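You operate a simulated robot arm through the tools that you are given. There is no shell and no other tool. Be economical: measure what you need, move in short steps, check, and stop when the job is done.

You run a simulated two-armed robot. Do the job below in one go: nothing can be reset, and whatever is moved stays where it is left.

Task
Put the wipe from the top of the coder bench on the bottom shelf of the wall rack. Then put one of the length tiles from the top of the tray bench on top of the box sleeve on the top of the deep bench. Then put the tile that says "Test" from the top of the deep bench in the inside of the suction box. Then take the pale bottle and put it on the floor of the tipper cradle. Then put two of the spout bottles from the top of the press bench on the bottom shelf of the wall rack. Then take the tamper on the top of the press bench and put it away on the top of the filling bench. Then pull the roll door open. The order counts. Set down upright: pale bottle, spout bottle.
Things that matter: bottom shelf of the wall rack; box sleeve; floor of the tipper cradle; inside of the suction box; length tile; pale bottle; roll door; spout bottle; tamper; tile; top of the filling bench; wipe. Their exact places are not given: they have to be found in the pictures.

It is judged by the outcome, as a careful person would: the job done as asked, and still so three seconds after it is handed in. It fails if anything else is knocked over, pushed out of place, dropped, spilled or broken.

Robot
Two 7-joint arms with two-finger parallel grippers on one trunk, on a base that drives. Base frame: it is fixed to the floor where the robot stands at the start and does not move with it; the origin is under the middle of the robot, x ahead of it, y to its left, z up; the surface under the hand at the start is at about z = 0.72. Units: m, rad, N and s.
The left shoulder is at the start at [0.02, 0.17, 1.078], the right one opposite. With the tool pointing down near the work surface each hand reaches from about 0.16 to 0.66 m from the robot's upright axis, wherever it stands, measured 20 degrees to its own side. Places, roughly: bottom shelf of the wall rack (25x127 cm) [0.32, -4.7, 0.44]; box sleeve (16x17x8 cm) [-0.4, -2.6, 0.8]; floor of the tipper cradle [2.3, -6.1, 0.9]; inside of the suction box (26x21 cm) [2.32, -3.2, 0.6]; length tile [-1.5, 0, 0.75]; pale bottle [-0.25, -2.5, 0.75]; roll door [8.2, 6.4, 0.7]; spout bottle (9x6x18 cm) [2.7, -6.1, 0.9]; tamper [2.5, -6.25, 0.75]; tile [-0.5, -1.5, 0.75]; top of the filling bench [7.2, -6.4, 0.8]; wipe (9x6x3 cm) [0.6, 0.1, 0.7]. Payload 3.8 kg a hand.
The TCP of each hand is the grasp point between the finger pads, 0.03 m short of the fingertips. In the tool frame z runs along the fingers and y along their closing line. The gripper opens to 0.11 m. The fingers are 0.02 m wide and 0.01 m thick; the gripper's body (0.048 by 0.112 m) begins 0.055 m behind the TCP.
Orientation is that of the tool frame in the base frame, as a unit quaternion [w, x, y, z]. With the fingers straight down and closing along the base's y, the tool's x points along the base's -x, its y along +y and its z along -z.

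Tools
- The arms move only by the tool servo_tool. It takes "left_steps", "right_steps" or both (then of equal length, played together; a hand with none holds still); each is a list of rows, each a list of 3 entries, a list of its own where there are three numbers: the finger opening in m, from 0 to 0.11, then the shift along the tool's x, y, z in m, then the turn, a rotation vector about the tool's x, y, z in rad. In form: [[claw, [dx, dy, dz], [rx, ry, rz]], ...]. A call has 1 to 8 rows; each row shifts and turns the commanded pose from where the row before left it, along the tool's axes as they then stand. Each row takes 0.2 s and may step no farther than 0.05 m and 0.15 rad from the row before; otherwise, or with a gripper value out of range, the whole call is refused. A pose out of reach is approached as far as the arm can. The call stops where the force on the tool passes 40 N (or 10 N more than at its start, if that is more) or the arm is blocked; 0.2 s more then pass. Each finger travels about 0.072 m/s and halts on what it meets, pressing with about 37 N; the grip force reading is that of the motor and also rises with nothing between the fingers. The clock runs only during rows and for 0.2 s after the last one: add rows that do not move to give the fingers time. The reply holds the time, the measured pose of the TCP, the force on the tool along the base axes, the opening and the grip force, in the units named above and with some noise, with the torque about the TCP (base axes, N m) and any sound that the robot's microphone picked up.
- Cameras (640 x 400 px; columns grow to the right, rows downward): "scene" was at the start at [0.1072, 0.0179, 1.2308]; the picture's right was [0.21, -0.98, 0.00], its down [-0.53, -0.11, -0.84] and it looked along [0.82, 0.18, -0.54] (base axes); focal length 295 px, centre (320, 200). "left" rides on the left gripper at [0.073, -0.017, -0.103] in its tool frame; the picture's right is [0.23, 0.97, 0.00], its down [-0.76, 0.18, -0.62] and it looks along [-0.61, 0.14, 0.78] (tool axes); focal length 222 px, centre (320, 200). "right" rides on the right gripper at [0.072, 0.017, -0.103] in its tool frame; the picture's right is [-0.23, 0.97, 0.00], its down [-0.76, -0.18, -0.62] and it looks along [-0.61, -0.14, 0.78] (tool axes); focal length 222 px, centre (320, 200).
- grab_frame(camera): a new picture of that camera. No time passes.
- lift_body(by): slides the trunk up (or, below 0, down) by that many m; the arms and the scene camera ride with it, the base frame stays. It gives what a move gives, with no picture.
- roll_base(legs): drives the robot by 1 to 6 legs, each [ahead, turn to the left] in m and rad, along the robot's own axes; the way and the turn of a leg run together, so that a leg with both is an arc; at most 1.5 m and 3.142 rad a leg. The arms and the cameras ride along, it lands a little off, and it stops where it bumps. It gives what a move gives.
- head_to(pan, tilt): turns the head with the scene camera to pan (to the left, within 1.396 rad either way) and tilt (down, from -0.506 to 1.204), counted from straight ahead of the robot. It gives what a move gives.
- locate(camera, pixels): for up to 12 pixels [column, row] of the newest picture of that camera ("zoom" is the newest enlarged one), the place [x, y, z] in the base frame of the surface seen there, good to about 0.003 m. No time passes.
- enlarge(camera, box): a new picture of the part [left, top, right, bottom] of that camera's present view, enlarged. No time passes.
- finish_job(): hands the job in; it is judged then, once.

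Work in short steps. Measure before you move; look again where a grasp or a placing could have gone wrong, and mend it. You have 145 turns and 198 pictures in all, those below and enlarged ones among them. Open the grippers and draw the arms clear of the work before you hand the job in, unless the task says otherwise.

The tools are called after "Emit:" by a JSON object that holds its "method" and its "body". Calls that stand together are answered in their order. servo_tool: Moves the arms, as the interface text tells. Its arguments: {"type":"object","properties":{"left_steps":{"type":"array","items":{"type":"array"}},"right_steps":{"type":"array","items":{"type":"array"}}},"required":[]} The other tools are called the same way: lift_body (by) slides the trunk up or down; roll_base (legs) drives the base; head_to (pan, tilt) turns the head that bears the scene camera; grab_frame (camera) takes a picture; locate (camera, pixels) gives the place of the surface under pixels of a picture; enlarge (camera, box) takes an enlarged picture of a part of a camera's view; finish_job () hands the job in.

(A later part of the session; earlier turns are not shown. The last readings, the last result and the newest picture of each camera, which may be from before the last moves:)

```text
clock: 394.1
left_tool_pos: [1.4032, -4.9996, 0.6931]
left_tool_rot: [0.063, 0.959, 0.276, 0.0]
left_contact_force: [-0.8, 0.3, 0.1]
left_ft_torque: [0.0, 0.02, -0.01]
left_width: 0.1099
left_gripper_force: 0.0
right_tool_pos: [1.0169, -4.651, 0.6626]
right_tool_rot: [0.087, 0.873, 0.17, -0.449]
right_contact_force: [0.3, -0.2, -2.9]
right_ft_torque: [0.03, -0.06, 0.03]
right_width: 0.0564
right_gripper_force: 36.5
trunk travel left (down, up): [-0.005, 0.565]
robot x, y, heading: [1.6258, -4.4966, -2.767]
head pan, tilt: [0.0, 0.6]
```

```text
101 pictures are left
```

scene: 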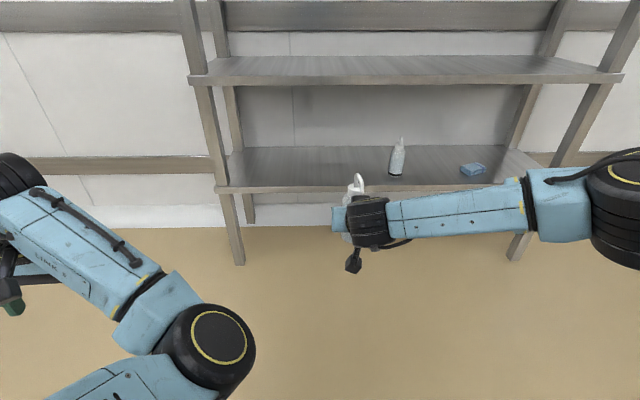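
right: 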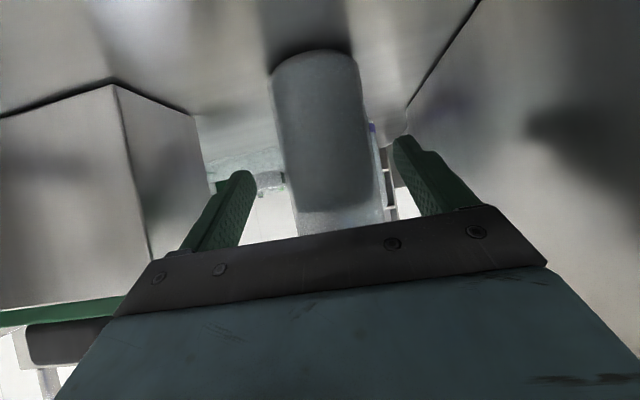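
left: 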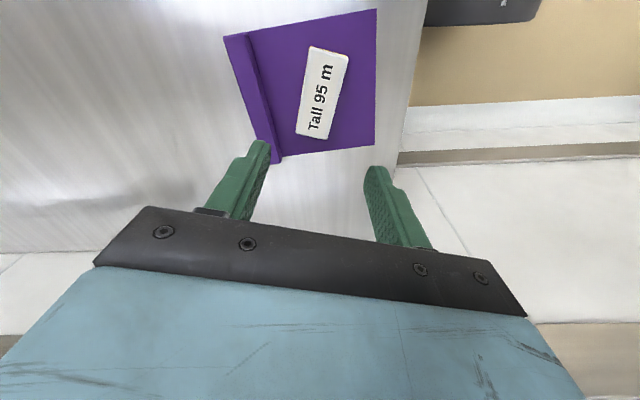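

Bottle one and the wipe are visible on the shelf. I drive in 0.537 m (straightening slightly).

Emit:
{"method": "roll_base", "body": {"legs": [[0, 0.02], [0.535, 0]]}}

Emit:
{"method": "servo_tool", "body": {"right_steps": [[0.05, [0.0325, 0, 0.0233], [0, 0, 0]], [0.05, [0.0325, 0, 0.0233], [0, 0, 0]], [0.05, [0.0325, 0, 0.0233], [0, 0, 0]], [0.05, [0, 0, 0], [0, 0, 0]]]}}

Emit:
{"method": "grab_frame", "body": {"camera": "right"}}

Emit:
{"method": "grab_frame", "body": {"camera": "scene"}}

```text
clock: 397.6
left_tool_pos: [0.9221, -5.2123, 0.6934]
left_tool_rot: [0.063, 0.956, 0.288, 0.002]
left_contact_force: [-1.2, 0.2, 0.0]
left_ft_torque: [0.02, 0.02, 0.02]
left_width: 0.1099
left_gripper_force: 0.1
right_tool_pos: [0.5269, -4.8731, 0.6627]
right_tool_rot: [0.093, 0.871, 0.182, -0.447]
right_contact_force: [-0.3, -0.2, -2.5]
right_ft_torque: [0.01, -0.08, 0.01]
right_width: 0.0561
right_gripper_force: 36.9
trunk travel left (down, up): [-0.005, 0.565]
robot x, y, heading: [1.1319, -4.7033, -2.745]
head pan, tilt: [0.0, 0.6]
```

```text
clock: 398.6
left_tool_pos: [0.9223, -5.2118, 0.6937]
left_tool_rot: [0.062, 0.956, 0.287, 0.001]
left_contact_force: [-0.3, -0.5, 0.1]
left_ft_torque: [0.01, 0.03, 0.0]
left_width: 0.1101
left_gripper_force: 0.1
right_tool_pos: [0.5284, -4.874, 0.5397]
right_tool_rot: [0.093, 0.871, 0.181, -0.448]
right_contact_force: [-0.2, -0.5, -2.2]
right_ft_torque: [0.04, -0.04, -0.02]
right_width: 0.0567
right_gripper_force: 36.7
trunk travel left (down, up): [-0.005, 0.565]
robot x, y, heading: [1.13, -4.7044, -2.742]
head pan, tilt: [0.0, 0.6]
```

```text
100 pictures are left
```

right: 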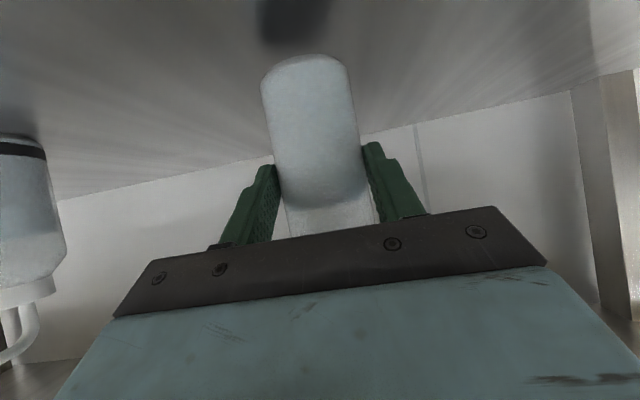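

```text
99 pictures are left
```

scene: 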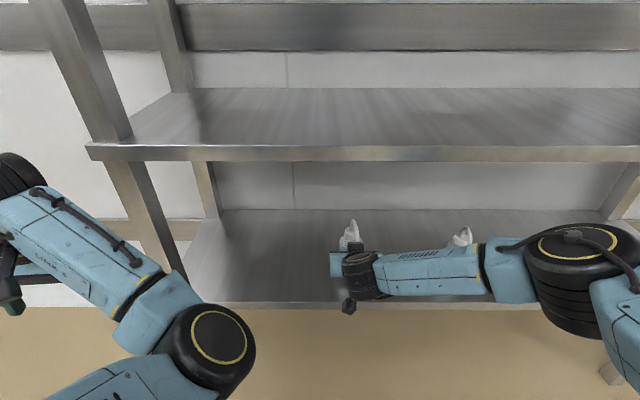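

In position. I lower 12 mm, then finely until contact.

Emit:
{"method": "servo_tool", "body": {"right_steps": [[0.05, [0.01, 0, 0.0072], [0, 0, 0]], [0.05, [0, 0, 0], [0, 0, 0]]]}}

Emit:
{"method": "servo_tool", "body": {"right_steps": [[0.05, [0.002, 0, 0.0014], [0, 0, 0]], [0.05, [0, 0, 0], [0, 0, 0]]]}}

```text
clock: 399.2
left_tool_pos: [0.9225, -5.2121, 0.6926]
left_tool_rot: [0.063, 0.955, 0.288, 0.001]
left_contact_force: [0.1, -0.4, -0.3]
left_ft_torque: [-0.03, 0.01, -0.02]
left_width: 0.1098
left_gripper_force: 0.1
right_tool_pos: [0.5288, -4.8734, 0.5279]
right_tool_rot: [0.094, 0.871, 0.181, -0.447]
right_contact_force: [0.3, -1.0, -2.5]
right_ft_torque: [0.02, -0.09, 0.0]
right_width: 0.0563
right_gripper_force: 37.1
trunk travel left (down, up): [-0.005, 0.565]
robot x, y, heading: [1.13, -4.702, -2.742]
head pan, tilt: [0.0, 0.6]
```

```text
clock: 399.8
left_tool_pos: [0.9222, -5.2124, 0.6931]
left_tool_rot: [0.062, 0.956, 0.287, 0.001]
left_contact_force: [0.6, -1.1, -0.2]
left_ft_torque: [0.03, -0.05, 0.04]
left_width: 0.11
left_gripper_force: 0.0
right_tool_pos: [0.5267, -4.8727, 0.5247]
right_tool_rot: [0.093, 0.871, 0.182, -0.447]
right_contact_force: [0.6, 0.0, -2.6]
right_ft_torque: [0.02, -0.09, -0.02]
right_width: 0.0563
right_gripper_force: 36.9
trunk travel left (down, up): [-0.005, 0.565]
robot x, y, heading: [1.129, -4.7053, -2.749]
head pan, tilt: [0.0, 0.6]
```

Emit:
{"method": "servo_tool", "body": {"right_steps": [[0.05, [0.0016, 0, 0.0012], [0, 0, 0]], [0.05, [0, 0, 0], [0, 0, 0]]]}}

```text
clock: 400.4
left_tool_pos: [0.9233, -5.2111, 0.6939]
left_tool_rot: [0.063, 0.956, 0.288, 0.002]
left_contact_force: [0.3, -0.2, 0.1]
left_ft_torque: [0.0, 0.02, -0.01]
left_width: 0.1098
left_gripper_force: 0.1
right_tool_pos: [0.5274, -4.8724, 0.5247]
right_tool_rot: [0.093, 0.871, 0.181, -0.447]
right_contact_force: [0.7, -0.6, -2.7]
right_ft_torque: [0.03, -0.07, 0.01]
right_width: 0.0563
right_gripper_force: 37.0
trunk travel left (down, up): [-0.005, 0.565]
robot x, y, heading: [1.1295, -4.7046, -2.74]
head pan, tilt: [0.0, 0.6]
```

Still hanging by a hair; another 2 mm, then check.

Emit:
{"method": "servo_tool", "body": {"right_steps": [[0.05, [0.0016, 0, 0.0012], [0, 0, 0]], [0.05, [0, 0, 0], [0, 0, 0]]]}}

Emit:
{"method": "grab_frame", "body": {"camera": "right"}}

```text
clock: 401.0
left_tool_pos: [0.9225, -5.2111, 0.6943]
left_tool_rot: [0.062, 0.956, 0.288, 0.0]
left_contact_force: [-0.3, -0.1, -0.4]
left_ft_torque: [-0.02, -0.01, -0.01]
left_width: 0.1101
left_gripper_force: 0.1
right_tool_pos: [0.527, -4.8747, 0.5237]
right_tool_rot: [0.094, 0.87, 0.181, -0.448]
right_contact_force: [1.5, 0.4, 2.6]
right_ft_torque: [-0.05, 0.05, 0.01]
right_width: 0.0562
right_gripper_force: 36.8
trunk travel left (down, up): [-0.005, 0.565]
robot x, y, heading: [1.1354, -4.7064, -2.738]
head pan, tilt: [0.0, 0.6]
```

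```text
98 pictures are left
```

right: 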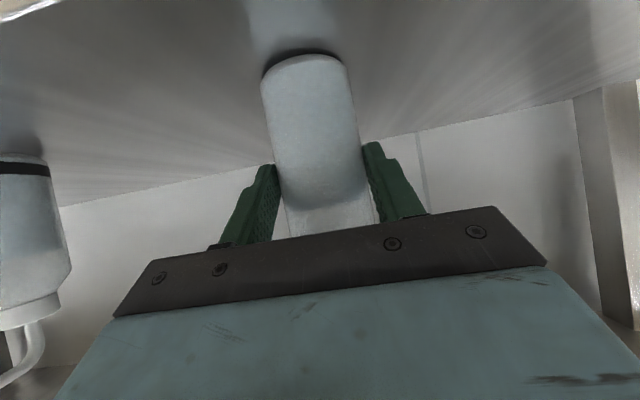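

Contact (+2.6 N). I open and withdraw along the tool axis.

Emit:
{"method": "servo_tool", "body": {"right_steps": [[0.1, [0, 0, 0], [0, 0, 0]], [0.1, [0, 0, 0], [0, 0, 0]], [0.1, [0, 0, 0], [0, 0, 0]], [0.1, [0, 0, -0.03], [0, 0, 0]], [0.1, [0, 0, -0.045], [0, 0, 0]], [0.1, [0, 0, -0.045], [0, 0, 0]]]}}

Emit:
{"method": "grab_frame", "body": {"camera": "right"}}

Emit:
{"method": "roll_base", "body": {"legs": [[-0.5, 0]]}}

Emit:
{"method": "grab_frame", "body": {"camera": "scene"}}

```text
clock: 402.4
left_tool_pos: [0.923, -5.2116, 0.6939]
left_tool_rot: [0.063, 0.956, 0.287, 0.001]
left_contact_force: [0.0, 0.1, 0.2]
left_ft_torque: [-0.02, 0.0, 0.03]
left_width: 0.1096
left_gripper_force: 0.1
right_tool_pos: [0.6189, -4.8351, 0.5932]
right_tool_rot: [0.094, 0.871, 0.181, -0.448]
right_contact_force: [0.8, -1.0, 0.0]
right_ft_torque: [0.05, -0.02, 0.02]
right_width: 0.1001
right_gripper_force: 0.1
trunk travel left (down, up): [-0.005, 0.565]
robot x, y, heading: [1.1345, -4.7044, -2.742]
head pan, tilt: [0.0, 0.6]
```

```text
97 pictures are left
```

right: 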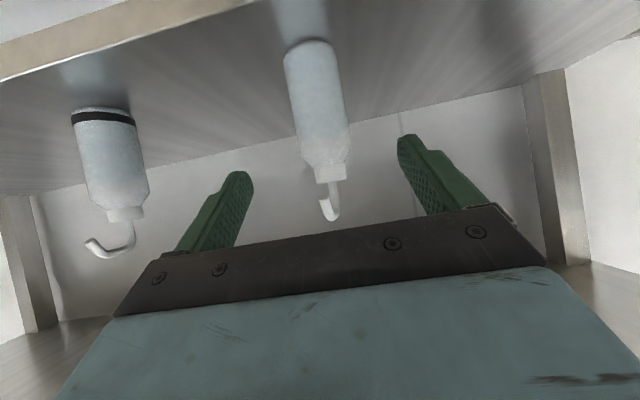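

```text
clock: 405.3
left_tool_pos: [1.3812, -5.0189, 0.6937]
left_tool_rot: [0.062, 0.956, 0.288, 0.002]
left_contact_force: [0.2, 0.0, 0.6]
left_ft_torque: [-0.01, -0.01, -0.06]
left_width: 0.11
left_gripper_force: 0.0
right_tool_pos: [1.0751, -4.6414, 0.5929]
right_tool_rot: [0.093, 0.871, 0.181, -0.447]
right_contact_force: [-0.8, 0.3, 0.3]
right_ft_torque: [0.03, 0.0, 0.0]
right_width: 0.1
right_gripper_force: 0.1
trunk travel left (down, up): [-0.005, 0.565]
robot x, y, heading: [1.5896, -4.5141, -2.742]
head pan, tilt: [0.0, 0.6]
```

```text
96 pictures are left
```

scene: 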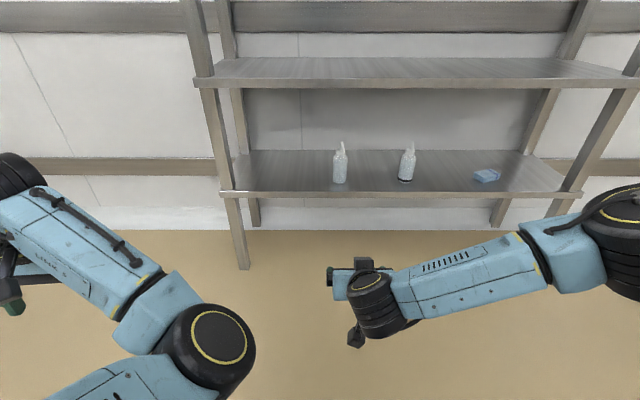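

Both bottles and the wipe stand on the bottom shelf. Now for the tamper: I raise the trunk, return to the press bench, and look closely.

Emit:
{"method": "lift_body", "body": {"by": 0.48}}

Emit:
{"method": "roll_base", "body": {"legs": [[0, 1.836], [0.93, 0], [0, -0.27]]}}

Emit:
{"method": "head_to", "body": {"pan": -0.1, "tilt": 0.6}}

Emit:
{"method": "grab_frame", "body": {"camera": "scene"}}

Emit:
{"method": "enlarge", "body": {"camera": "scene", "box": [240, 130, 420, 250]}}

```text
refused: 0.48 is not a number from -0.4 to 0.4
```

```text
clock: 415.5
left_tool_pos: [2.6733, -5.448, 0.6929]
left_tool_rot: [0.044, 0.472, 0.88, 0.045]
left_contact_force: [-0.6, 0.1, -0.6]
left_ft_torque: [-0.02, 0.0, 0.0]
left_width: 0.1101
left_gripper_force: 0.0
right_tool_pos: [2.2968, -5.7521, 0.5927]
right_tool_rot: [0.383, 0.487, 0.744, -0.25]
right_contact_force: [0.2, 0.3, -0.5]
right_ft_torque: [0.0, -0.02, -0.02]
right_width: 0.1
right_gripper_force: 0.0
trunk travel left (down, up): [-0.005, 0.565]
robot x, y, heading: [2.1703, -5.2396, -1.166]
head pan, tilt: [0.0, 0.6]
```

```text
clock: 416.2
left_tool_pos: [2.6725, -5.448, 0.6945]
left_tool_rot: [0.043, 0.472, 0.88, 0.044]
left_contact_force: [0.0, 0.6, -0.1]
left_ft_torque: [0.01, 0.0, -0.02]
left_width: 0.1101
left_gripper_force: 0.1
right_tool_pos: [2.2974, -5.7515, 0.5912]
right_tool_rot: [0.383, 0.487, 0.744, -0.25]
right_contact_force: [0.0, 0.5, -0.3]
right_ft_torque: [-0.03, 0.02, -0.02]
right_width: 0.1002
right_gripper_force: 0.0
trunk travel left (down, up): [-0.005, 0.565]
robot x, y, heading: [2.1648, -5.2384, -1.175]
head pan, tilt: [-0.099, 0.6]
```

```text
95 pictures are left
```

scene: 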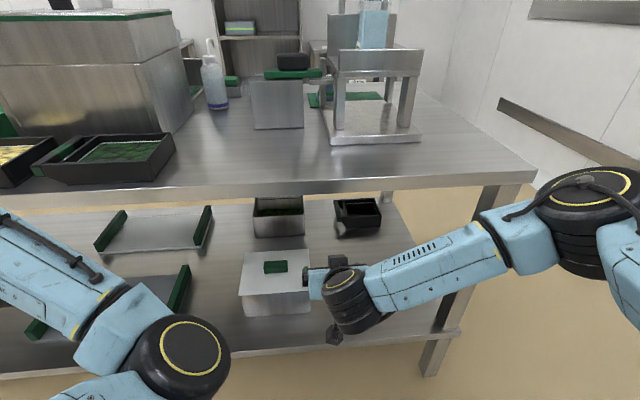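

```text
3.33 times, centred on (330, 190) of scene
```

zoom: 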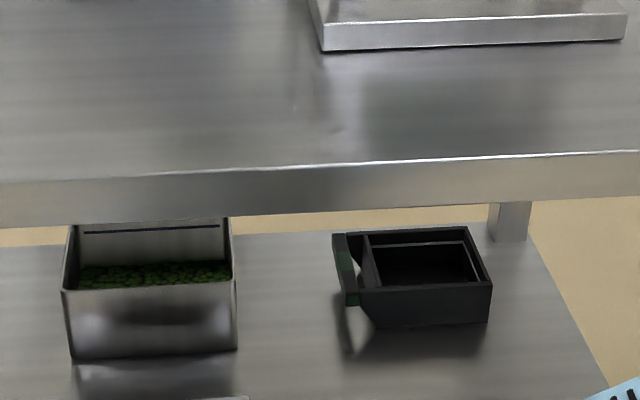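

The lift was refused, so the arms are low beside the bench. I reverse 0.4 m first, then raise.

Emit:
{"method": "roll_base", "body": {"legs": [[-0.4, 0]]}}

Emit:
{"method": "lift_body", "body": {"by": 0.4}}

Emit:
{"method": "lift_body", "body": {"by": 0.14}}

Emit:
{"method": "roll_base", "body": {"legs": [[0.45, 0]]}}

Emit:
{"method": "head_to", "body": {"pan": -0.1, "tilt": 0.75}}

Emit:
{"method": "grab_frame", "body": {"camera": "scene"}}

Emit:
{"method": "enlarge", "body": {"camera": "scene", "box": [220, 60, 420, 200]}}

```text
clock: 418.7
left_tool_pos: [2.5184, -5.0778, 0.6933]
left_tool_rot: [0.044, 0.47, 0.88, 0.046]
left_contact_force: [0.0, -0.4, 0.6]
left_ft_torque: [0.07, -0.01, 0.03]
left_width: 0.11
left_gripper_force: 0.1
right_tool_pos: [2.1431, -5.3834, 0.5923]
right_tool_rot: [0.383, 0.486, 0.745, -0.249]
right_contact_force: [0.4, 0.6, 0.1]
right_ft_torque: [0.01, 0.02, -0.01]
right_width: 0.1001
right_gripper_force: 0.0
trunk travel left (down, up): [-0.005, 0.565]
robot x, y, heading: [2.0099, -4.8753, -1.168]
head pan, tilt: [-0.099, 0.6]
```

```text
clock: 422.5
left_tool_pos: [2.5175, -5.0784, 1.0928]
left_tool_rot: [0.043, 0.47, 0.88, 0.045]
left_contact_force: [0.0, -0.6, -0.5]
left_ft_torque: [0.0, 0.01, 0.0]
left_width: 0.1097
left_gripper_force: 0.1
right_tool_pos: [2.1428, -5.3858, 0.9919]
right_tool_rot: [0.383, 0.485, 0.745, -0.25]
right_contact_force: [0.4, -0.6, -0.2]
right_ft_torque: [0.02, 0.0, -0.02]
right_width: 0.0998
right_gripper_force: 0.0
trunk travel left (down, up): [-0.405, 0.165]
robot x, y, heading: [2.0062, -4.8695, -1.163]
head pan, tilt: [-0.099, 0.6]
```

```text
clock: 424.2
left_tool_pos: [2.5167, -5.078, 1.2325]
left_tool_rot: [0.043, 0.47, 0.881, 0.045]
left_contact_force: [0.6, 0.2, 0.5]
left_ft_torque: [-0.02, -0.04, -0.04]
left_width: 0.1101
left_gripper_force: 0.0
right_tool_pos: [2.1426, -5.3842, 1.1324]
right_tool_rot: [0.383, 0.485, 0.745, -0.249]
right_contact_force: [0.2, 0.4, 0.0]
right_ft_torque: [-0.01, -0.04, 0.0]
right_width: 0.0999
right_gripper_force: 0.0
trunk travel left (down, up): [-0.545, 0.025]
robot x, y, heading: [2.009, -4.8696, -1.169]
head pan, tilt: [-0.099, 0.6]
```

```text
clock: 426.9
left_tool_pos: [2.6887, -5.4874, 1.2329]
left_tool_rot: [0.043, 0.472, 0.879, 0.045]
left_contact_force: [0.3, -0.7, -0.1]
left_ft_torque: [-0.01, -0.01, -0.01]
left_width: 0.1099
left_gripper_force: 0.1
right_tool_pos: [2.3128, -5.7933, 1.1329]
right_tool_rot: [0.382, 0.488, 0.744, -0.251]
right_contact_force: [0.3, 1.1, -0.7]
right_ft_torque: [-0.03, -0.03, 0.02]
right_width: 0.0998
right_gripper_force: 0.1
trunk travel left (down, up): [-0.545, 0.025]
robot x, y, heading: [2.1803, -5.2819, -1.172]
head pan, tilt: [-0.099, 0.6]
```

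```text
clock: 427.6
left_tool_pos: [2.6885, -5.4861, 1.2334]
left_tool_rot: [0.044, 0.473, 0.879, 0.045]
left_contact_force: [-0.4, 0.5, -0.7]
left_ft_torque: [-0.01, 0.0, 0.05]
left_width: 0.1101
left_gripper_force: 0.0
right_tool_pos: [2.3115, -5.792, 1.1322]
right_tool_rot: [0.383, 0.487, 0.744, -0.25]
right_contact_force: [0.3, -0.3, -0.2]
right_ft_torque: [0.02, -0.01, -0.01]
right_width: 0.0997
right_gripper_force: 0.0
trunk travel left (down, up): [-0.545, 0.025]
robot x, y, heading: [2.1785, -5.2744, -1.172]
head pan, tilt: [-0.099, 0.75]
```

```text
93 pictures are left
```

scene: 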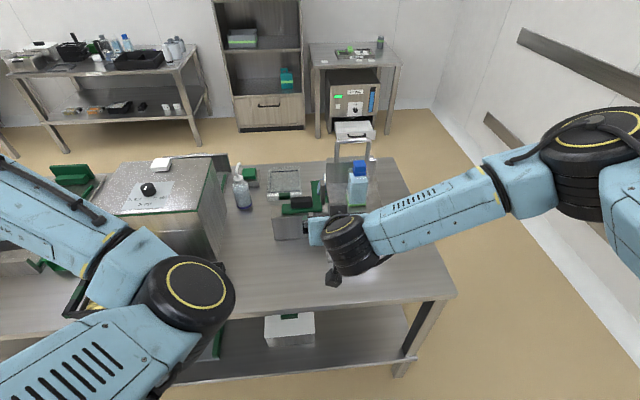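

```text
2.86 times, centred on (320, 130) of scene
```

zoom: 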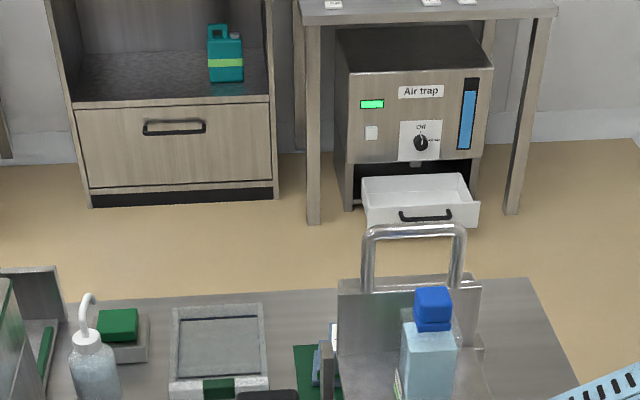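

Emit:
{"method": "enlarge", "body": {"camera": "scene", "box": [220, 150, 400, 262]}}

Emit:
{"method": "locate", "body": {"camera": "scene", "pixels": [[298, 203], [290, 195], [250, 174], [285, 180], [318, 190], [320, 195], [285, 225], [300, 212], [245, 182], [325, 183]]}}

```text
3.56 times, centred on (310, 206) of scene
```

zoom: 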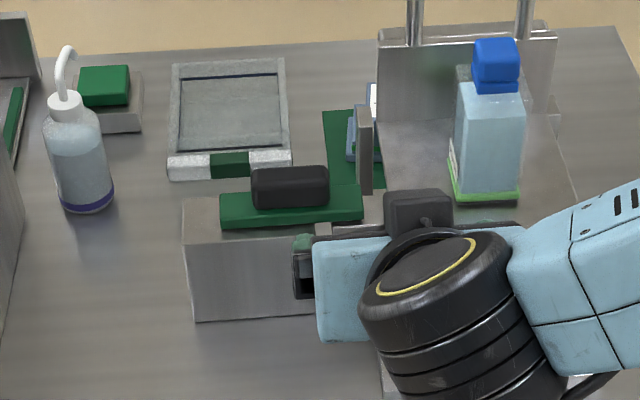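

```text
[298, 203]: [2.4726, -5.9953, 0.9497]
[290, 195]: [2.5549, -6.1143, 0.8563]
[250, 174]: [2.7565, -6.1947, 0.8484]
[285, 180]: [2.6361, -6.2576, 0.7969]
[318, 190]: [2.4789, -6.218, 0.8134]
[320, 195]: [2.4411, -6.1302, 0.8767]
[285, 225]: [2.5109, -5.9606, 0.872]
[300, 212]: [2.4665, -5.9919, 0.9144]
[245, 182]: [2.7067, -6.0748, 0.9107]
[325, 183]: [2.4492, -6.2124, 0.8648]
```

A blue item with a white label stands on a green mat behind the cradle's side at ~(2.45,-6.21) — likely the tamper. I level the right hand to look with its camera.

Emit:
{"method": "servo_tool", "body": {"right_steps": [[0.1, [-0.04, 0, 0], [0, 0.136, 0]], [0.1, [-0.03, 0, 0], [0, 0.136, 0]], [0.1, [0, 0, 0], [0, 0.136, 0]], [0.1, [0, 0, 0], [0, 0.136, 0]], [0.1, [0, 0, 0], [0, 0.136, 0]], [0.1, [0, 0, 0], [0, 0.136, 0]], [0.1, [0, 0, 0], [0, 0.134, 0]]]}}

Emit:
{"method": "grab_frame", "body": {"camera": "right"}}

Emit:
{"method": "enlarge", "body": {"camera": "scene", "box": [220, 150, 400, 262]}}

```text
clock: 429.2
left_tool_pos: [2.6894, -5.4867, 1.2325]
left_tool_rot: [0.043, 0.472, 0.879, 0.045]
left_contact_force: [0.4, 0.0, -0.7]
left_ft_torque: [0.05, 0.0, 0.01]
left_width: 0.1103
left_gripper_force: 0.0
right_tool_pos: [2.3305, -5.8319, 1.1883]
right_tool_rot: [0.0, 0.547, 0.837, 0.001]
right_contact_force: [-0.2, -0.7, 0.0]
right_ft_torque: [-0.02, -0.02, -0.01]
right_width: 0.1001
right_gripper_force: 0.1
trunk travel left (down, up): [-0.545, 0.025]
robot x, y, heading: [2.1827, -5.2769, -1.167]
head pan, tilt: [-0.099, 0.75]
```

```text
90 pictures are left
```

right: 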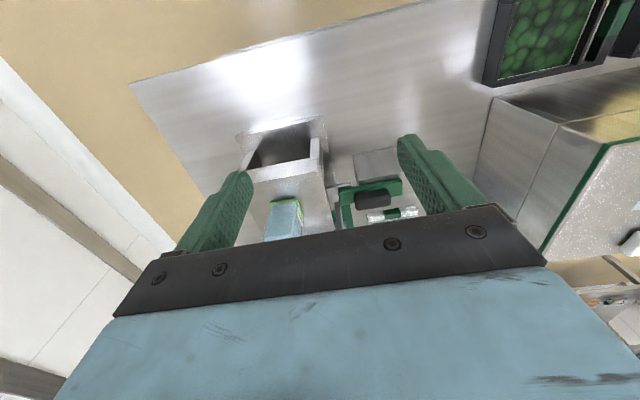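

```text
3.56 times, centred on (310, 206) of scene
```

zoom: 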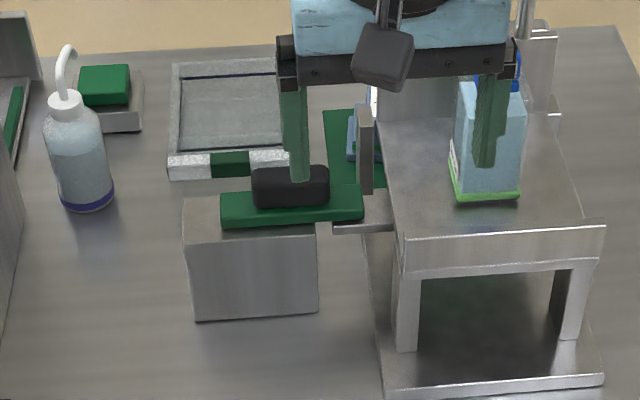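

I need a view from behind the bench. I drive around the press bench's right end to its far side (with trunk high).

Emit:
{"method": "roll_base", "body": {"legs": [[-0.3, 0], [0, -1.575], [0.93, 0], [0, 1.571], [0.95, 0], [0.95, 0]]}}

Emit:
{"method": "head_to", "body": {"pan": 1.2, "tilt": 0.6}}

Emit:
{"method": "grab_frame", "body": {"camera": "scene"}}

```text
clock: 452.4
left_tool_pos: [2.4597, -7.3188, 1.2333]
left_tool_rot: [0.043, 0.47, 0.88, 0.045]
left_contact_force: [-0.7, -0.1, -0.5]
left_ft_torque: [-0.02, 0.02, 0.03]
left_width: 0.1098
left_gripper_force: 0.0
right_tool_pos: [2.1015, -7.664, 1.1869]
right_tool_rot: [0.0, 0.547, 0.837, 0.0]
right_contact_force: [-0.1, 0.4, 0.0]
right_ft_torque: [0.01, -0.02, -0.01]
right_width: 0.1002
right_gripper_force: 0.1
trunk travel left (down, up): [-0.545, 0.025]
robot x, y, heading: [1.954, -7.1114, -1.17]
head pan, tilt: [-0.099, 0.75]
```

```text
clock: 453.9
left_tool_pos: [2.4596, -7.3191, 1.234]
left_tool_rot: [0.042, 0.472, 0.88, 0.045]
left_contact_force: [0.3, 0.5, 0.7]
left_ft_torque: [0.01, -0.02, -0.01]
left_width: 0.11
left_gripper_force: 0.1
right_tool_pos: [2.1019, -7.6644, 1.1863]
right_tool_rot: [0.0, 0.548, 0.837, 0.0]
right_contact_force: [0.6, 0.1, -0.4]
right_ft_torque: [0.03, -0.01, 0.0]
right_width: 0.1003
right_gripper_force: 0.0
trunk travel left (down, up): [-0.545, 0.025]
robot x, y, heading: [1.9486, -7.1094, -1.172]
head pan, tilt: [1.201, 0.6]
```

```text
88 pictures are left
```

scene: 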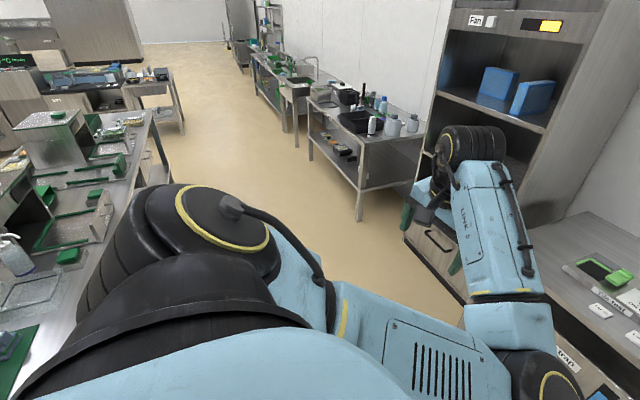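

Emit:
{"method": "locate", "body": {"camera": "scene", "pixels": [[440, 90], [545, 120], [405, 245], [590, 250], [130, 150], [60, 330], [10, 345], [350, 190], [85, 215]]}}

Emit:
{"method": "enlarge", "body": {"camera": "scene", "box": [0, 220, 160, 400]}}

```text
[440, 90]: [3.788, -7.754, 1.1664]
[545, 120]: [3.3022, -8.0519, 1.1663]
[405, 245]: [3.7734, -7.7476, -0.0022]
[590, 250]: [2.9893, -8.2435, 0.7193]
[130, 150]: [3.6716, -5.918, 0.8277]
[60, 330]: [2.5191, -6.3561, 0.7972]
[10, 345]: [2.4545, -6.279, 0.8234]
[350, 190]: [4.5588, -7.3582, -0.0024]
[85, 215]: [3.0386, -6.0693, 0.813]
```

```text
2.22 times, centred on (80, 310) of scene
```

zoom: 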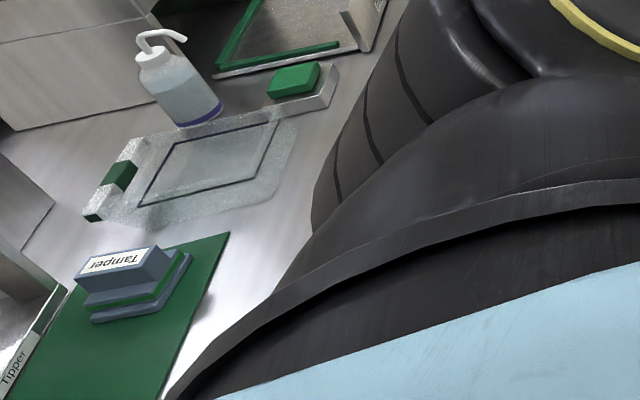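

The blue labelled "Tamper" sits on a green mat at ≈(2.45,-6.27). I drive behind the bench and turn to face it.

Emit:
{"method": "roll_base", "body": {"legs": [[0, 1.571], [0.7, 0], [0, 1.568]]}}

Emit:
{"method": "head_to", "body": {"pan": -0.1, "tilt": 0.75}}

Emit:
{"method": "grab_frame", "body": {"camera": "scene"}}

Emit:
{"method": "grab_frame", "body": {"camera": "right"}}

```text
clock: 465.4
left_tool_pos: [2.1042, -6.6259, 1.2329]
left_tool_rot: [0.044, 0.875, -0.481, -0.043]
left_contact_force: [-0.5, -0.7, 0.2]
left_ft_torque: [0.0, 0.0, -0.02]
left_width: 0.1099
left_gripper_force: 0.0
right_tool_pos: [2.468, -6.2863, 1.1867]
right_tool_rot: [0.0, 0.832, -0.555, 0.0]
right_contact_force: [0.0, 0.3, 0.1]
right_ft_torque: [-0.03, 0.02, -0.02]
right_width: 0.1001
right_gripper_force: 0.1
trunk travel left (down, up): [-0.545, 0.025]
robot x, y, heading: [2.6092, -6.8392, 1.951]
head pan, tilt: [1.201, 0.6]
```

```text
clock: 466.9
left_tool_pos: [2.104, -6.6253, 1.234]
left_tool_rot: [0.044, 0.875, -0.48, -0.043]
left_contact_force: [0.8, 1.0, 0.5]
left_ft_torque: [-0.01, 0.0, 0.01]
left_width: 0.1099
left_gripper_force: 0.0
right_tool_pos: [2.4689, -6.287, 1.1867]
right_tool_rot: [0.0, 0.832, -0.555, 0.001]
right_contact_force: [-0.2, 0.3, -0.4]
right_ft_torque: [-0.01, -0.01, -0.01]
right_width: 0.1
right_gripper_force: 0.1
trunk travel left (down, up): [-0.545, 0.025]
robot x, y, heading: [2.6083, -6.8438, 1.954]
head pan, tilt: [-0.099, 0.75]
```

```text
86 pictures are left
```

scene: 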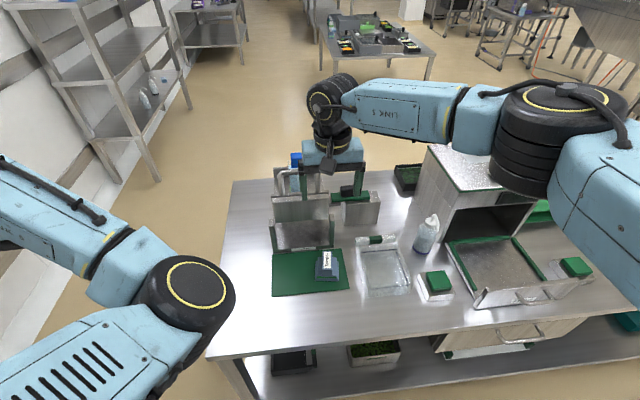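

```text
85 pictures are left
```

right: 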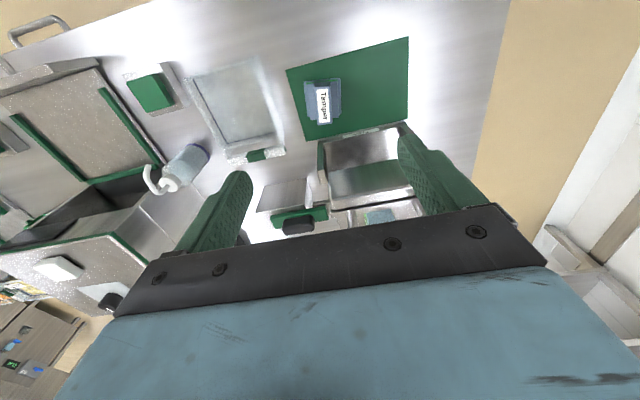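

Clear view of the tamper at (325,100) in the right camera and (327,265) in the scene. I enlarge and measure.

Emit:
{"method": "enlarge", "body": {"camera": "right", "box": [280, 60, 380, 140]}}

Emit:
{"method": "locate", "body": {"camera": "zoom", "pixels": [[230, 150], [325, 150], [240, 330], [330, 320], [280, 240], [160, 180], [165, 350], [385, 140], [395, 320]]}}

Emit:
{"method": "enlarge", "body": {"camera": "scene", "box": [260, 220, 400, 310]}}

```text
5.00 times, centred on (330, 100) of right
```

zoom: 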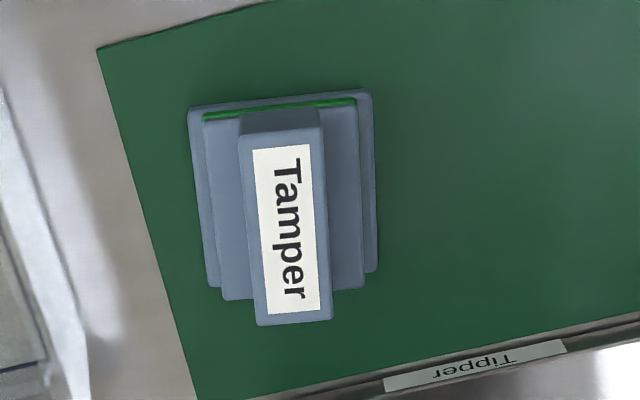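

```text
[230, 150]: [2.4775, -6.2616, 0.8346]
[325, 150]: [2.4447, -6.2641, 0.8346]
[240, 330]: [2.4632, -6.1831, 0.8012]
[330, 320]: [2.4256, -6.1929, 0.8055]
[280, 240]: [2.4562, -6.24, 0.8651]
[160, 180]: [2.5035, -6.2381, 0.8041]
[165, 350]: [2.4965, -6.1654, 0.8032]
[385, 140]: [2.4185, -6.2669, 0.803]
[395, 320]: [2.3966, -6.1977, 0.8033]
```

```text
4.44 times, centred on (330, 265) of scene
```

zoom: 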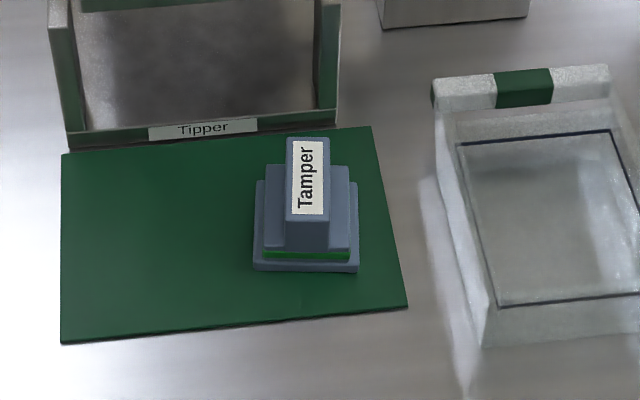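

Emit:
{"method": "locate", "body": {"camera": "zoom", "pixels": [[291, 143], [325, 143], [326, 214], [290, 216], [308, 180], [270, 240], [345, 240], [258, 265], [355, 265]]}}

```text
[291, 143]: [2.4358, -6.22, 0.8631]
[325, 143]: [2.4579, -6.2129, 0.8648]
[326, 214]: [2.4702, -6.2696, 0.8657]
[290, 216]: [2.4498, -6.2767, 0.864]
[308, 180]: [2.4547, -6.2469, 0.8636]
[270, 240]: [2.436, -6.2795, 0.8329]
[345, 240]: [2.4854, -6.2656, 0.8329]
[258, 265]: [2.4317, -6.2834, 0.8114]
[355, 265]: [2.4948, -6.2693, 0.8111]
```

Handle centre (2.4535,-6.245), top 0.865. I move above with a small yaw and descend to ~5 cm above.

Emit:
{"method": "servo_tool", "body": {"right_steps": [[0.08, [-0.045, -0.002, 0], [0, 0, 0]], [0.08, [0, 0, 0], [0, 0, 0.148]], [0.08, [0, 0, 0.045], [0, 0, 0]], [0.08, [0, 0, 0.045], [0, 0, 0]], [0.08, [0, 0, 0.045], [0, 0, 0]], [0.08, [0, 0, 0.045], [0, 0, 0]], [0.08, [0, 0, 0.045], [0, 0, 0]], [0.08, [0, 0, 0.04], [0, 0, 0]]]}}

Emit:
{"method": "grab_frame", "body": {"camera": "right"}}

Emit:
{"method": "enlarge", "body": {"camera": "scene", "box": [240, 120, 420, 310]}}

```text
clock: 468.6
left_tool_pos: [2.1021, -6.6262, 1.2335]
left_tool_rot: [0.045, 0.875, -0.48, -0.043]
left_contact_force: [-0.3, -0.3, 0.1]
left_ft_torque: [0.0, -0.03, 0.0]
left_width: 0.11
left_gripper_force: 0.0
right_tool_pos: [2.4891, -6.2965, 0.9722]
right_tool_rot: [0.0, 0.788, -0.615, -0.001]
right_contact_force: [0.2, 0.0, 0.2]
right_ft_torque: [-0.03, -0.01, -0.03]
right_width: 0.0798
right_gripper_force: 0.2
right hand out of reach, approached as far as the arm can: row 3, 4, 5, 6, 7, 8
trunk travel left (down, up): [-0.545, 0.025]
robot x, y, heading: [2.6091, -6.8436, 1.951]
head pan, tilt: [-0.099, 0.75]
```

```text
82 pictures are left
```

right: 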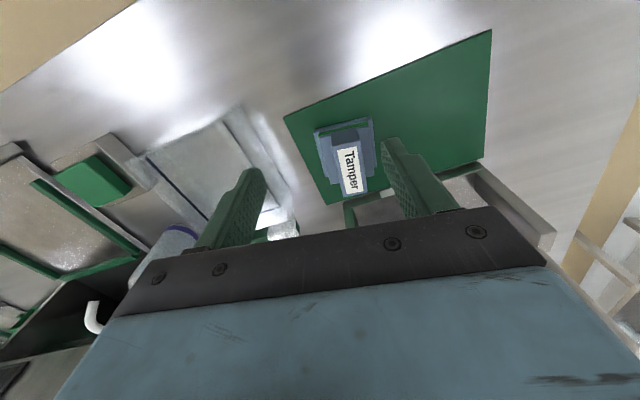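

```text
2.11 times, centred on (330, 215) of scene
```

zoom: 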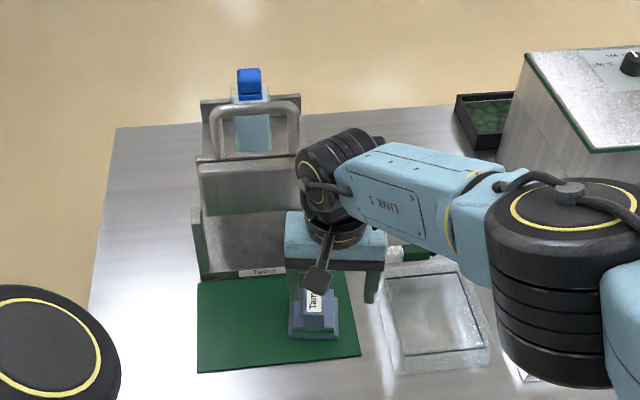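

Too far down for the high trunk. I raise the hand 0.2 m, then lower the trunk 0.2 m.

Emit:
{"method": "servo_tool", "body": {"right_steps": [[0.08, [0, 0, -0.045], [0, 0, 0]], [0.08, [0, 0, -0.045], [0, 0, 0]], [0.08, [0, 0, -0.045], [0, 0, 0]], [0.08, [0, 0, -0.045], [0, 0, 0]], [0.08, [0, 0, -0.045], [0, 0, 0]]]}}

Emit:
{"method": "lift_body", "body": {"by": -0.1}}

```text
clock: 469.9
left_tool_pos: [2.1044, -6.6255, 1.2329]
left_tool_rot: [0.044, 0.875, -0.48, -0.043]
left_contact_force: [-0.4, -0.3, 0.2]
left_ft_torque: [0.0, -0.03, 0.01]
left_width: 0.1099
left_gripper_force: 0.0
right_tool_pos: [2.4879, -6.2964, 1.1957]
right_tool_rot: [0.001, 0.788, -0.615, 0.0]
right_contact_force: [0.2, 0.6, -0.5]
right_ft_torque: [0.01, 0.01, 0.01]
right_width: 0.0801
right_gripper_force: 0.1
trunk travel left (down, up): [-0.545, 0.025]
robot x, y, heading: [2.6059, -6.8417, 1.955]
head pan, tilt: [-0.099, 0.75]
```

```text
clock: 471.2
left_tool_pos: [2.1028, -6.6261, 1.1347]
left_tool_rot: [0.044, 0.875, -0.48, -0.044]
left_contact_force: [0.0, -1.1, -0.1]
left_ft_torque: [0.0, 0.0, 0.02]
left_width: 0.1099
left_gripper_force: 0.2
right_tool_pos: [2.4872, -6.2969, 1.0944]
right_tool_rot: [0.0, 0.787, -0.616, 0.0]
right_contact_force: [0.6, -0.2, 0.2]
right_ft_torque: [0.0, 0.02, 0.0]
right_width: 0.0798
right_gripper_force: 0.0
trunk travel left (down, up): [-0.445, 0.125]
robot x, y, heading: [2.6064, -6.8404, 1.952]
head pan, tilt: [-0.099, 0.75]
```

I lower the trunk another 0.14 m and shift onto the handle.

Emit:
{"method": "lift_body", "body": {"by": -0.14}}

Emit:
{"method": "servo_tool", "body": {"right_steps": [[0.08, [-0.03, 0.01, 0], [0, 0, 0]], [0.08, [-0.0285, 0.01, 0], [0, 0, 0]], [0.08, [0, 0, 0.02], [0, 0, 0]], [0.08, [0, 0, 0], [0, 0, 0]]]}}

Emit:
{"method": "grab_frame", "body": {"camera": "right"}}

```text
clock: 472.9
left_tool_pos: [2.1033, -6.625, 0.9944]
left_tool_rot: [0.045, 0.875, -0.48, -0.045]
left_contact_force: [0.5, -0.2, 0.3]
left_ft_torque: [0.01, 0.01, 0.0]
left_width: 0.1099
left_gripper_force: 0.0
right_tool_pos: [2.4872, -6.2958, 0.9568]
right_tool_rot: [0.0, 0.788, -0.615, 0.0]
right_contact_force: [-0.3, 0.5, -1.2]
right_ft_torque: [-0.01, 0.03, 0.02]
right_width: 0.0801
right_gripper_force: 0.1
trunk travel left (down, up): [-0.305, 0.265]
robot x, y, heading: [2.6083, -6.8435, 1.951]
head pan, tilt: [-0.099, 0.75]
```

```text
clock: 473.9
left_tool_pos: [2.1025, -6.6261, 0.9936]
left_tool_rot: [0.044, 0.875, -0.48, -0.043]
left_contact_force: [0.5, 0.7, -0.3]
left_ft_torque: [0.01, -0.01, -0.03]
left_width: 0.11
left_gripper_force: 0.0
right_tool_pos: [2.4528, -6.2453, 0.9337]
right_tool_rot: [0.0, 0.789, -0.615, 0.0]
right_contact_force: [-0.8, -0.8, -0.3]
right_ft_torque: [-0.03, -0.03, 0.02]
right_width: 0.0801
right_gripper_force: 0.1
trunk travel left (down, up): [-0.305, 0.265]
robot x, y, heading: [2.6045, -6.8423, 1.952]
head pan, tilt: [-0.099, 0.75]
```

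```text
80 pictures are left
```

right: 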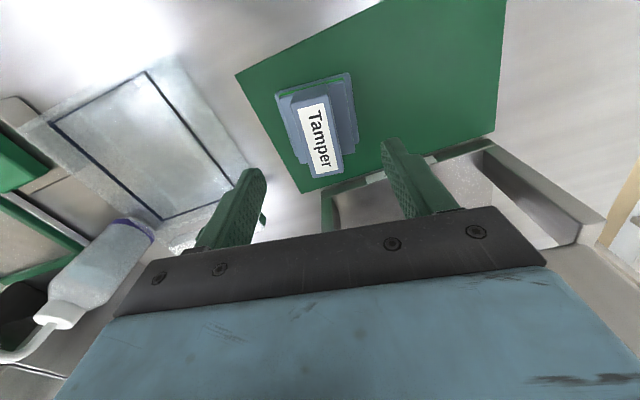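

Aligned. I lower to TCP ≈0.869, close on the handle, and lift.

Emit:
{"method": "servo_tool", "body": {"right_steps": [[0.08, [0, 0, 0.04], [0, 0, 0]], [0.08, [0, 0, 0.024], [0, 0, 0]], [0.02, [0, 0, 0], [0, 0, 0]], [0.02, [0, 0, 0], [0, 0, 0]], [0.02, [0, 0, 0], [0, 0, 0]], [0.02, [0, 0, 0], [0, 0, 0]], [0.02, [0, 0, -0.03], [0, 0, 0]], [0.02, [0, 0, -0.04], [0, 0, 0]]]}}

Emit:
{"method": "grab_frame", "body": {"camera": "right"}}

```text
clock: 475.6
left_tool_pos: [2.1033, -6.625, 0.9929]
left_tool_rot: [0.045, 0.875, -0.48, -0.045]
left_contact_force: [0.7, -1.0, -0.1]
left_ft_torque: [-0.02, -0.01, 0.02]
left_width: 0.1099
left_gripper_force: 0.1
right_tool_pos: [2.4593, -6.2533, 0.9406]
right_tool_rot: [-0.001, 0.788, -0.616, 0.0]
right_contact_force: [0.6, -0.5, -0.5]
right_ft_torque: [-0.03, -0.02, 0.01]
right_width: 0.0291
right_gripper_force: 37.3
right hand out of reach, approached as far as the arm can: row 1, 2
trunk travel left (down, up): [-0.305, 0.265]
robot x, y, heading: [2.6077, -6.846, 1.95]
head pan, tilt: [-0.099, 0.75]
```

```text
79 pictures are left
```

right: 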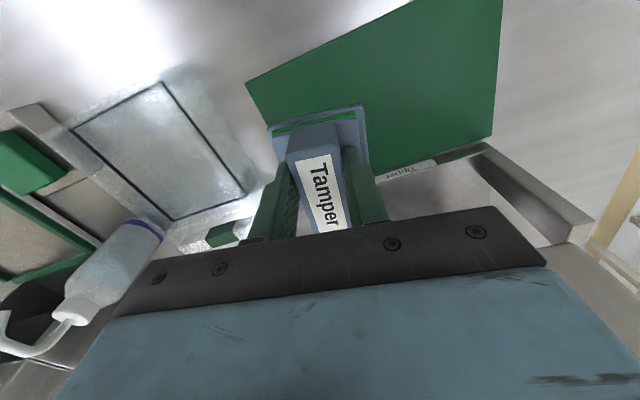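

The tamper is held by its handle (0.029). I lift further, draw back, and turn toward +n to look for the filling bench.

Emit:
{"method": "servo_tool", "body": {"right_steps": [[0.02, [0, 0, -0.045], [0, 0, 0]], [0.02, [0, 0, -0.045], [0, 0, 0]], [0.02, [0.045, 0, -0.01], [0, 0, 0]], [0.02, [0.045, 0, 0], [0, 0, 0]], [0.02, [0.045, 0, 0], [0, 0, 0]]]}}

Emit:
{"method": "roll_base", "body": {"legs": [[-0.12, 0], [0, -1.555]]}}

Emit:
{"method": "head_to", "body": {"pan": 0.0, "tilt": 0.3}}

Emit:
{"method": "grab_frame", "body": {"camera": "scene"}}

```text
clock: 476.9
left_tool_pos: [2.1041, -6.6246, 0.9935]
left_tool_rot: [0.044, 0.875, -0.48, -0.044]
left_contact_force: [-0.6, 0.4, -0.2]
left_ft_torque: [-0.02, 0.02, -0.03]
left_width: 0.1103
left_gripper_force: 0.1
right_tool_pos: [2.4919, -6.3853, 1.0393]
right_tool_rot: [0.0, 0.787, -0.617, -0.001]
right_contact_force: [-0.1, 0.0, 0.1]
right_ft_torque: [0.0, 0.03, 0.01]
right_width: 0.0294
right_gripper_force: 37.2
trunk travel left (down, up): [-0.305, 0.265]
robot x, y, heading: [2.6054, -6.842, 1.954]
head pan, tilt: [-0.099, 0.75]
```

```text
clock: 481.9
left_tool_pos: [2.858, -6.4442, 0.9935]
left_tool_rot: [-0.002, -0.292, 0.954, 0.062]
left_contact_force: [-0.2, 0.3, 0.1]
left_ft_torque: [-0.01, -0.02, -0.01]
left_width: 0.1099
left_gripper_force: 0.1
right_tool_pos: [3.1074, -6.8275, 1.0399]
right_tool_rot: [-0.001, -0.135, 0.991, 0.0]
right_contact_force: [0.4, -0.3, -0.5]
right_ft_torque: [0.0, 0.01, 0.01]
right_width: 0.0291
right_gripper_force: 37.0
trunk travel left (down, up): [-0.305, 0.265]
robot x, y, heading: [2.6549, -6.9552, 0.411]
head pan, tilt: [-0.099, 0.75]
```

```text
clock: 482.8
left_tool_pos: [2.8565, -6.4447, 0.994]
left_tool_rot: [-0.002, -0.292, 0.954, 0.062]
left_contact_force: [0.3, 0.5, -0.7]
left_ft_torque: [0.02, 0.0, 0.01]
left_width: 0.1101
left_gripper_force: 0.1
right_tool_pos: [3.1085, -6.8263, 1.0393]
right_tool_rot: [0.0, -0.134, 0.991, 0.0]
right_contact_force: [0.3, 0.5, -0.7]
right_ft_torque: [-0.03, 0.02, -0.01]
right_width: 0.0293
right_gripper_force: 36.7
trunk travel left (down, up): [-0.305, 0.265]
robot x, y, heading: [2.6547, -6.9552, 0.405]
head pan, tilt: [0.0, 0.3]
```

```text
78 pictures are left
```

scene: 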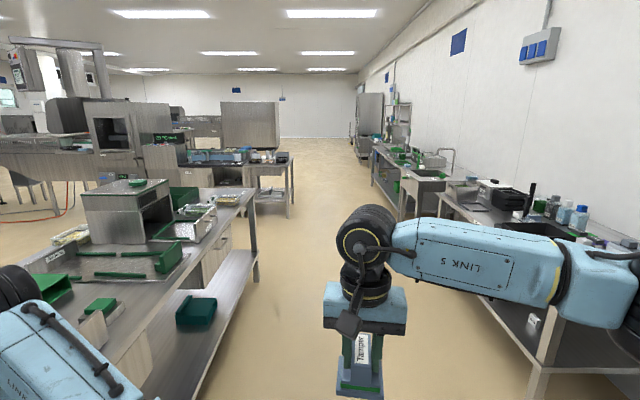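

Emit:
{"method": "enlarge", "body": {"camera": "scene", "box": [340, 90, 540, 240]}}

Emit:
{"method": "locate", "body": {"camera": "scene", "pixels": [[400, 150], [380, 145], [415, 165], [445, 175], [398, 215], [450, 200], [375, 152], [290, 215], [258, 250], [300, 300], [520, 215], [372, 180]]}}

```text
2.67 times, centred on (440, 165) of scene
```

zoom: 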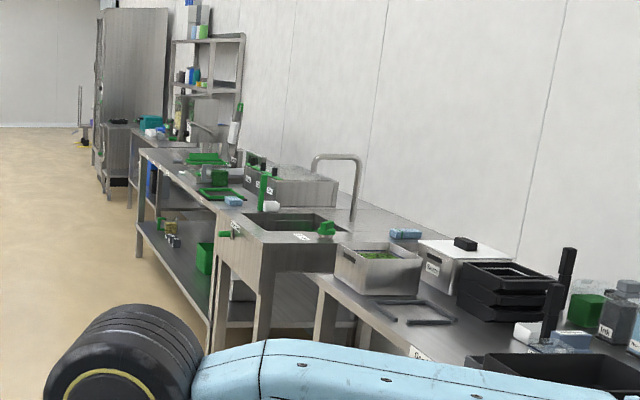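

```text
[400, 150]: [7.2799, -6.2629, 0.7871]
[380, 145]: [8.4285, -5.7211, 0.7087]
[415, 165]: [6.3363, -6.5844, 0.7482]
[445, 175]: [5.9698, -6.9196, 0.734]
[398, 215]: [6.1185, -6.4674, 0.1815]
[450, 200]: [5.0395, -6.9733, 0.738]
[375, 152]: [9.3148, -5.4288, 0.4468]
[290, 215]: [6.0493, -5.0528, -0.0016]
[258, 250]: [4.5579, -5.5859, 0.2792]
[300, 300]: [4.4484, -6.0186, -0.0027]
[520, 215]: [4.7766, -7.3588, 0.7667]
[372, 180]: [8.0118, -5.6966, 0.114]
```

The filling bench is the further one with green stuff around (7.2,-6.3). I drive up the aisle to n≈4.1 and turn to face it.

Emit:
{"method": "roll_base", "body": {"legs": [[1.45, -0.008], [1.45, 0], [1.4, 0], [0, -1.57]]}}

Emit:
{"method": "head_to", "body": {"pan": 0.0, "tilt": 0.55}}

Emit:
{"method": "grab_frame", "body": {"camera": "scene"}}

```text
clock: 507.1
left_tool_pos: [7.1071, -5.516, 0.9948]
left_tool_rot: [0.044, 0.482, 0.874, 0.045]
left_contact_force: [0.9, 0.1, -0.2]
left_ft_torque: [-0.04, 0.03, 0.0]
left_width: 0.1098
left_gripper_force: 0.1
right_tool_pos: [6.7175, -5.7545, 1.0395]
right_tool_rot: [0.0, 0.617, 0.787, -0.001]
right_contact_force: [0.8, -0.5, -1.6]
right_ft_torque: [0.01, 0.01, 0.0]
right_width: 0.029
right_gripper_force: 37.3
trunk travel left (down, up): [-0.305, 0.265]
robot x, y, heading: [6.6065, -5.2967, -1.19]
head pan, tilt: [0.0, 0.3]
```

```text
clock: 507.9
left_tool_pos: [7.1068, -5.5167, 0.9943]
left_tool_rot: [0.043, 0.481, 0.874, 0.045]
left_contact_force: [0.9, 0.6, 1.6]
left_ft_torque: [0.0, -0.02, -0.01]
left_width: 0.11
left_gripper_force: 0.0
right_tool_pos: [6.7177, -5.754, 1.0406]
right_tool_rot: [0.001, 0.617, 0.787, 0.0]
right_contact_force: [-0.4, 0.4, -1.2]
right_ft_torque: [0.01, -0.02, 0.04]
right_width: 0.0293
right_gripper_force: 37.1
trunk travel left (down, up): [-0.305, 0.265]
robot x, y, heading: [6.6042, -5.2966, -1.189]
head pan, tilt: [0.0, 0.55]
```

```text
76 pictures are left
```

scene: 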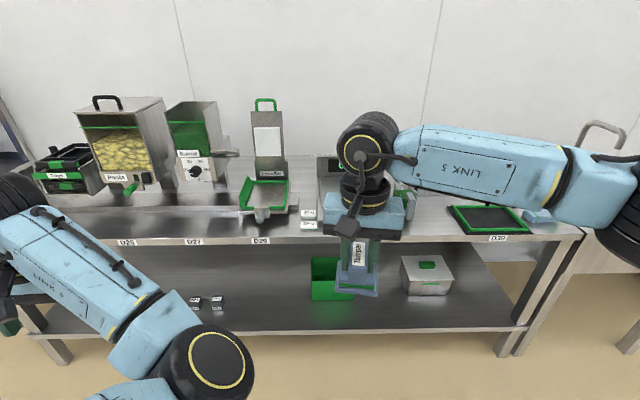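

Emit:
{"method": "enlarge", "body": {"camera": "scene", "box": [180, 130, 560, 260]}}

Emit:
{"method": "locate", "body": {"camera": "scene", "pixels": [[200, 225], [200, 205], [260, 240], [420, 225], [425, 210], [310, 225], [270, 212], [450, 210], [525, 220], [380, 232], [140, 225], [440, 238]]}}

```text
1.68 times, centred on (370, 195) of scene
```

zoom: 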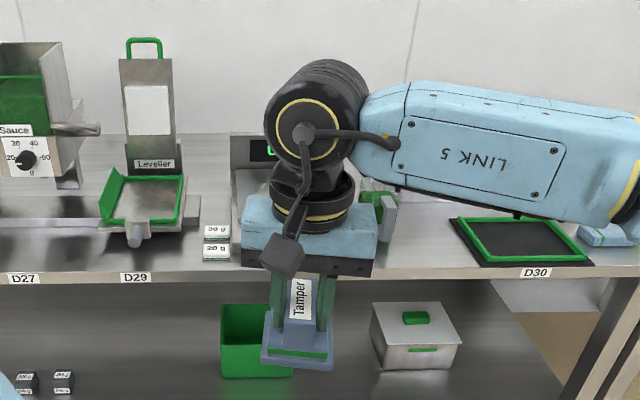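

```text
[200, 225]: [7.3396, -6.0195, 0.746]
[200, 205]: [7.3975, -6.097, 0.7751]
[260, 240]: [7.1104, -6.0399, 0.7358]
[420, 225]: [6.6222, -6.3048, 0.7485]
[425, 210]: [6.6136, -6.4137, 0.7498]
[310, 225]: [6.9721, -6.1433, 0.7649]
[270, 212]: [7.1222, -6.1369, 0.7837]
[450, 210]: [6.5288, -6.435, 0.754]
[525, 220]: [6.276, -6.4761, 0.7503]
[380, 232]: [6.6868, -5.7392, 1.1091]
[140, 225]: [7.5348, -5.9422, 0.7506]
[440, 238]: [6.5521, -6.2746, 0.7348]
```

Emit:
{"method": "grab_frame", "body": {"camera": "right"}}

```text
74 pictures are left
```

right: 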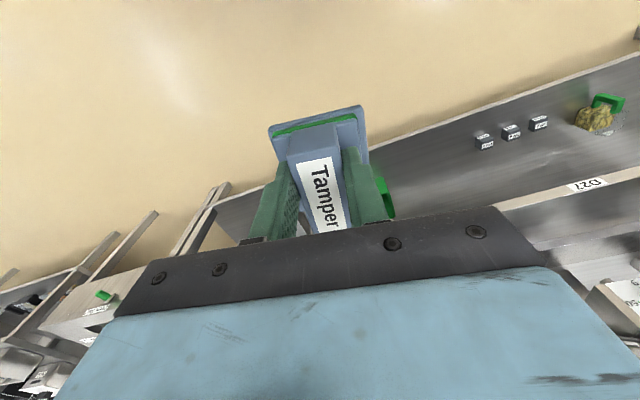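

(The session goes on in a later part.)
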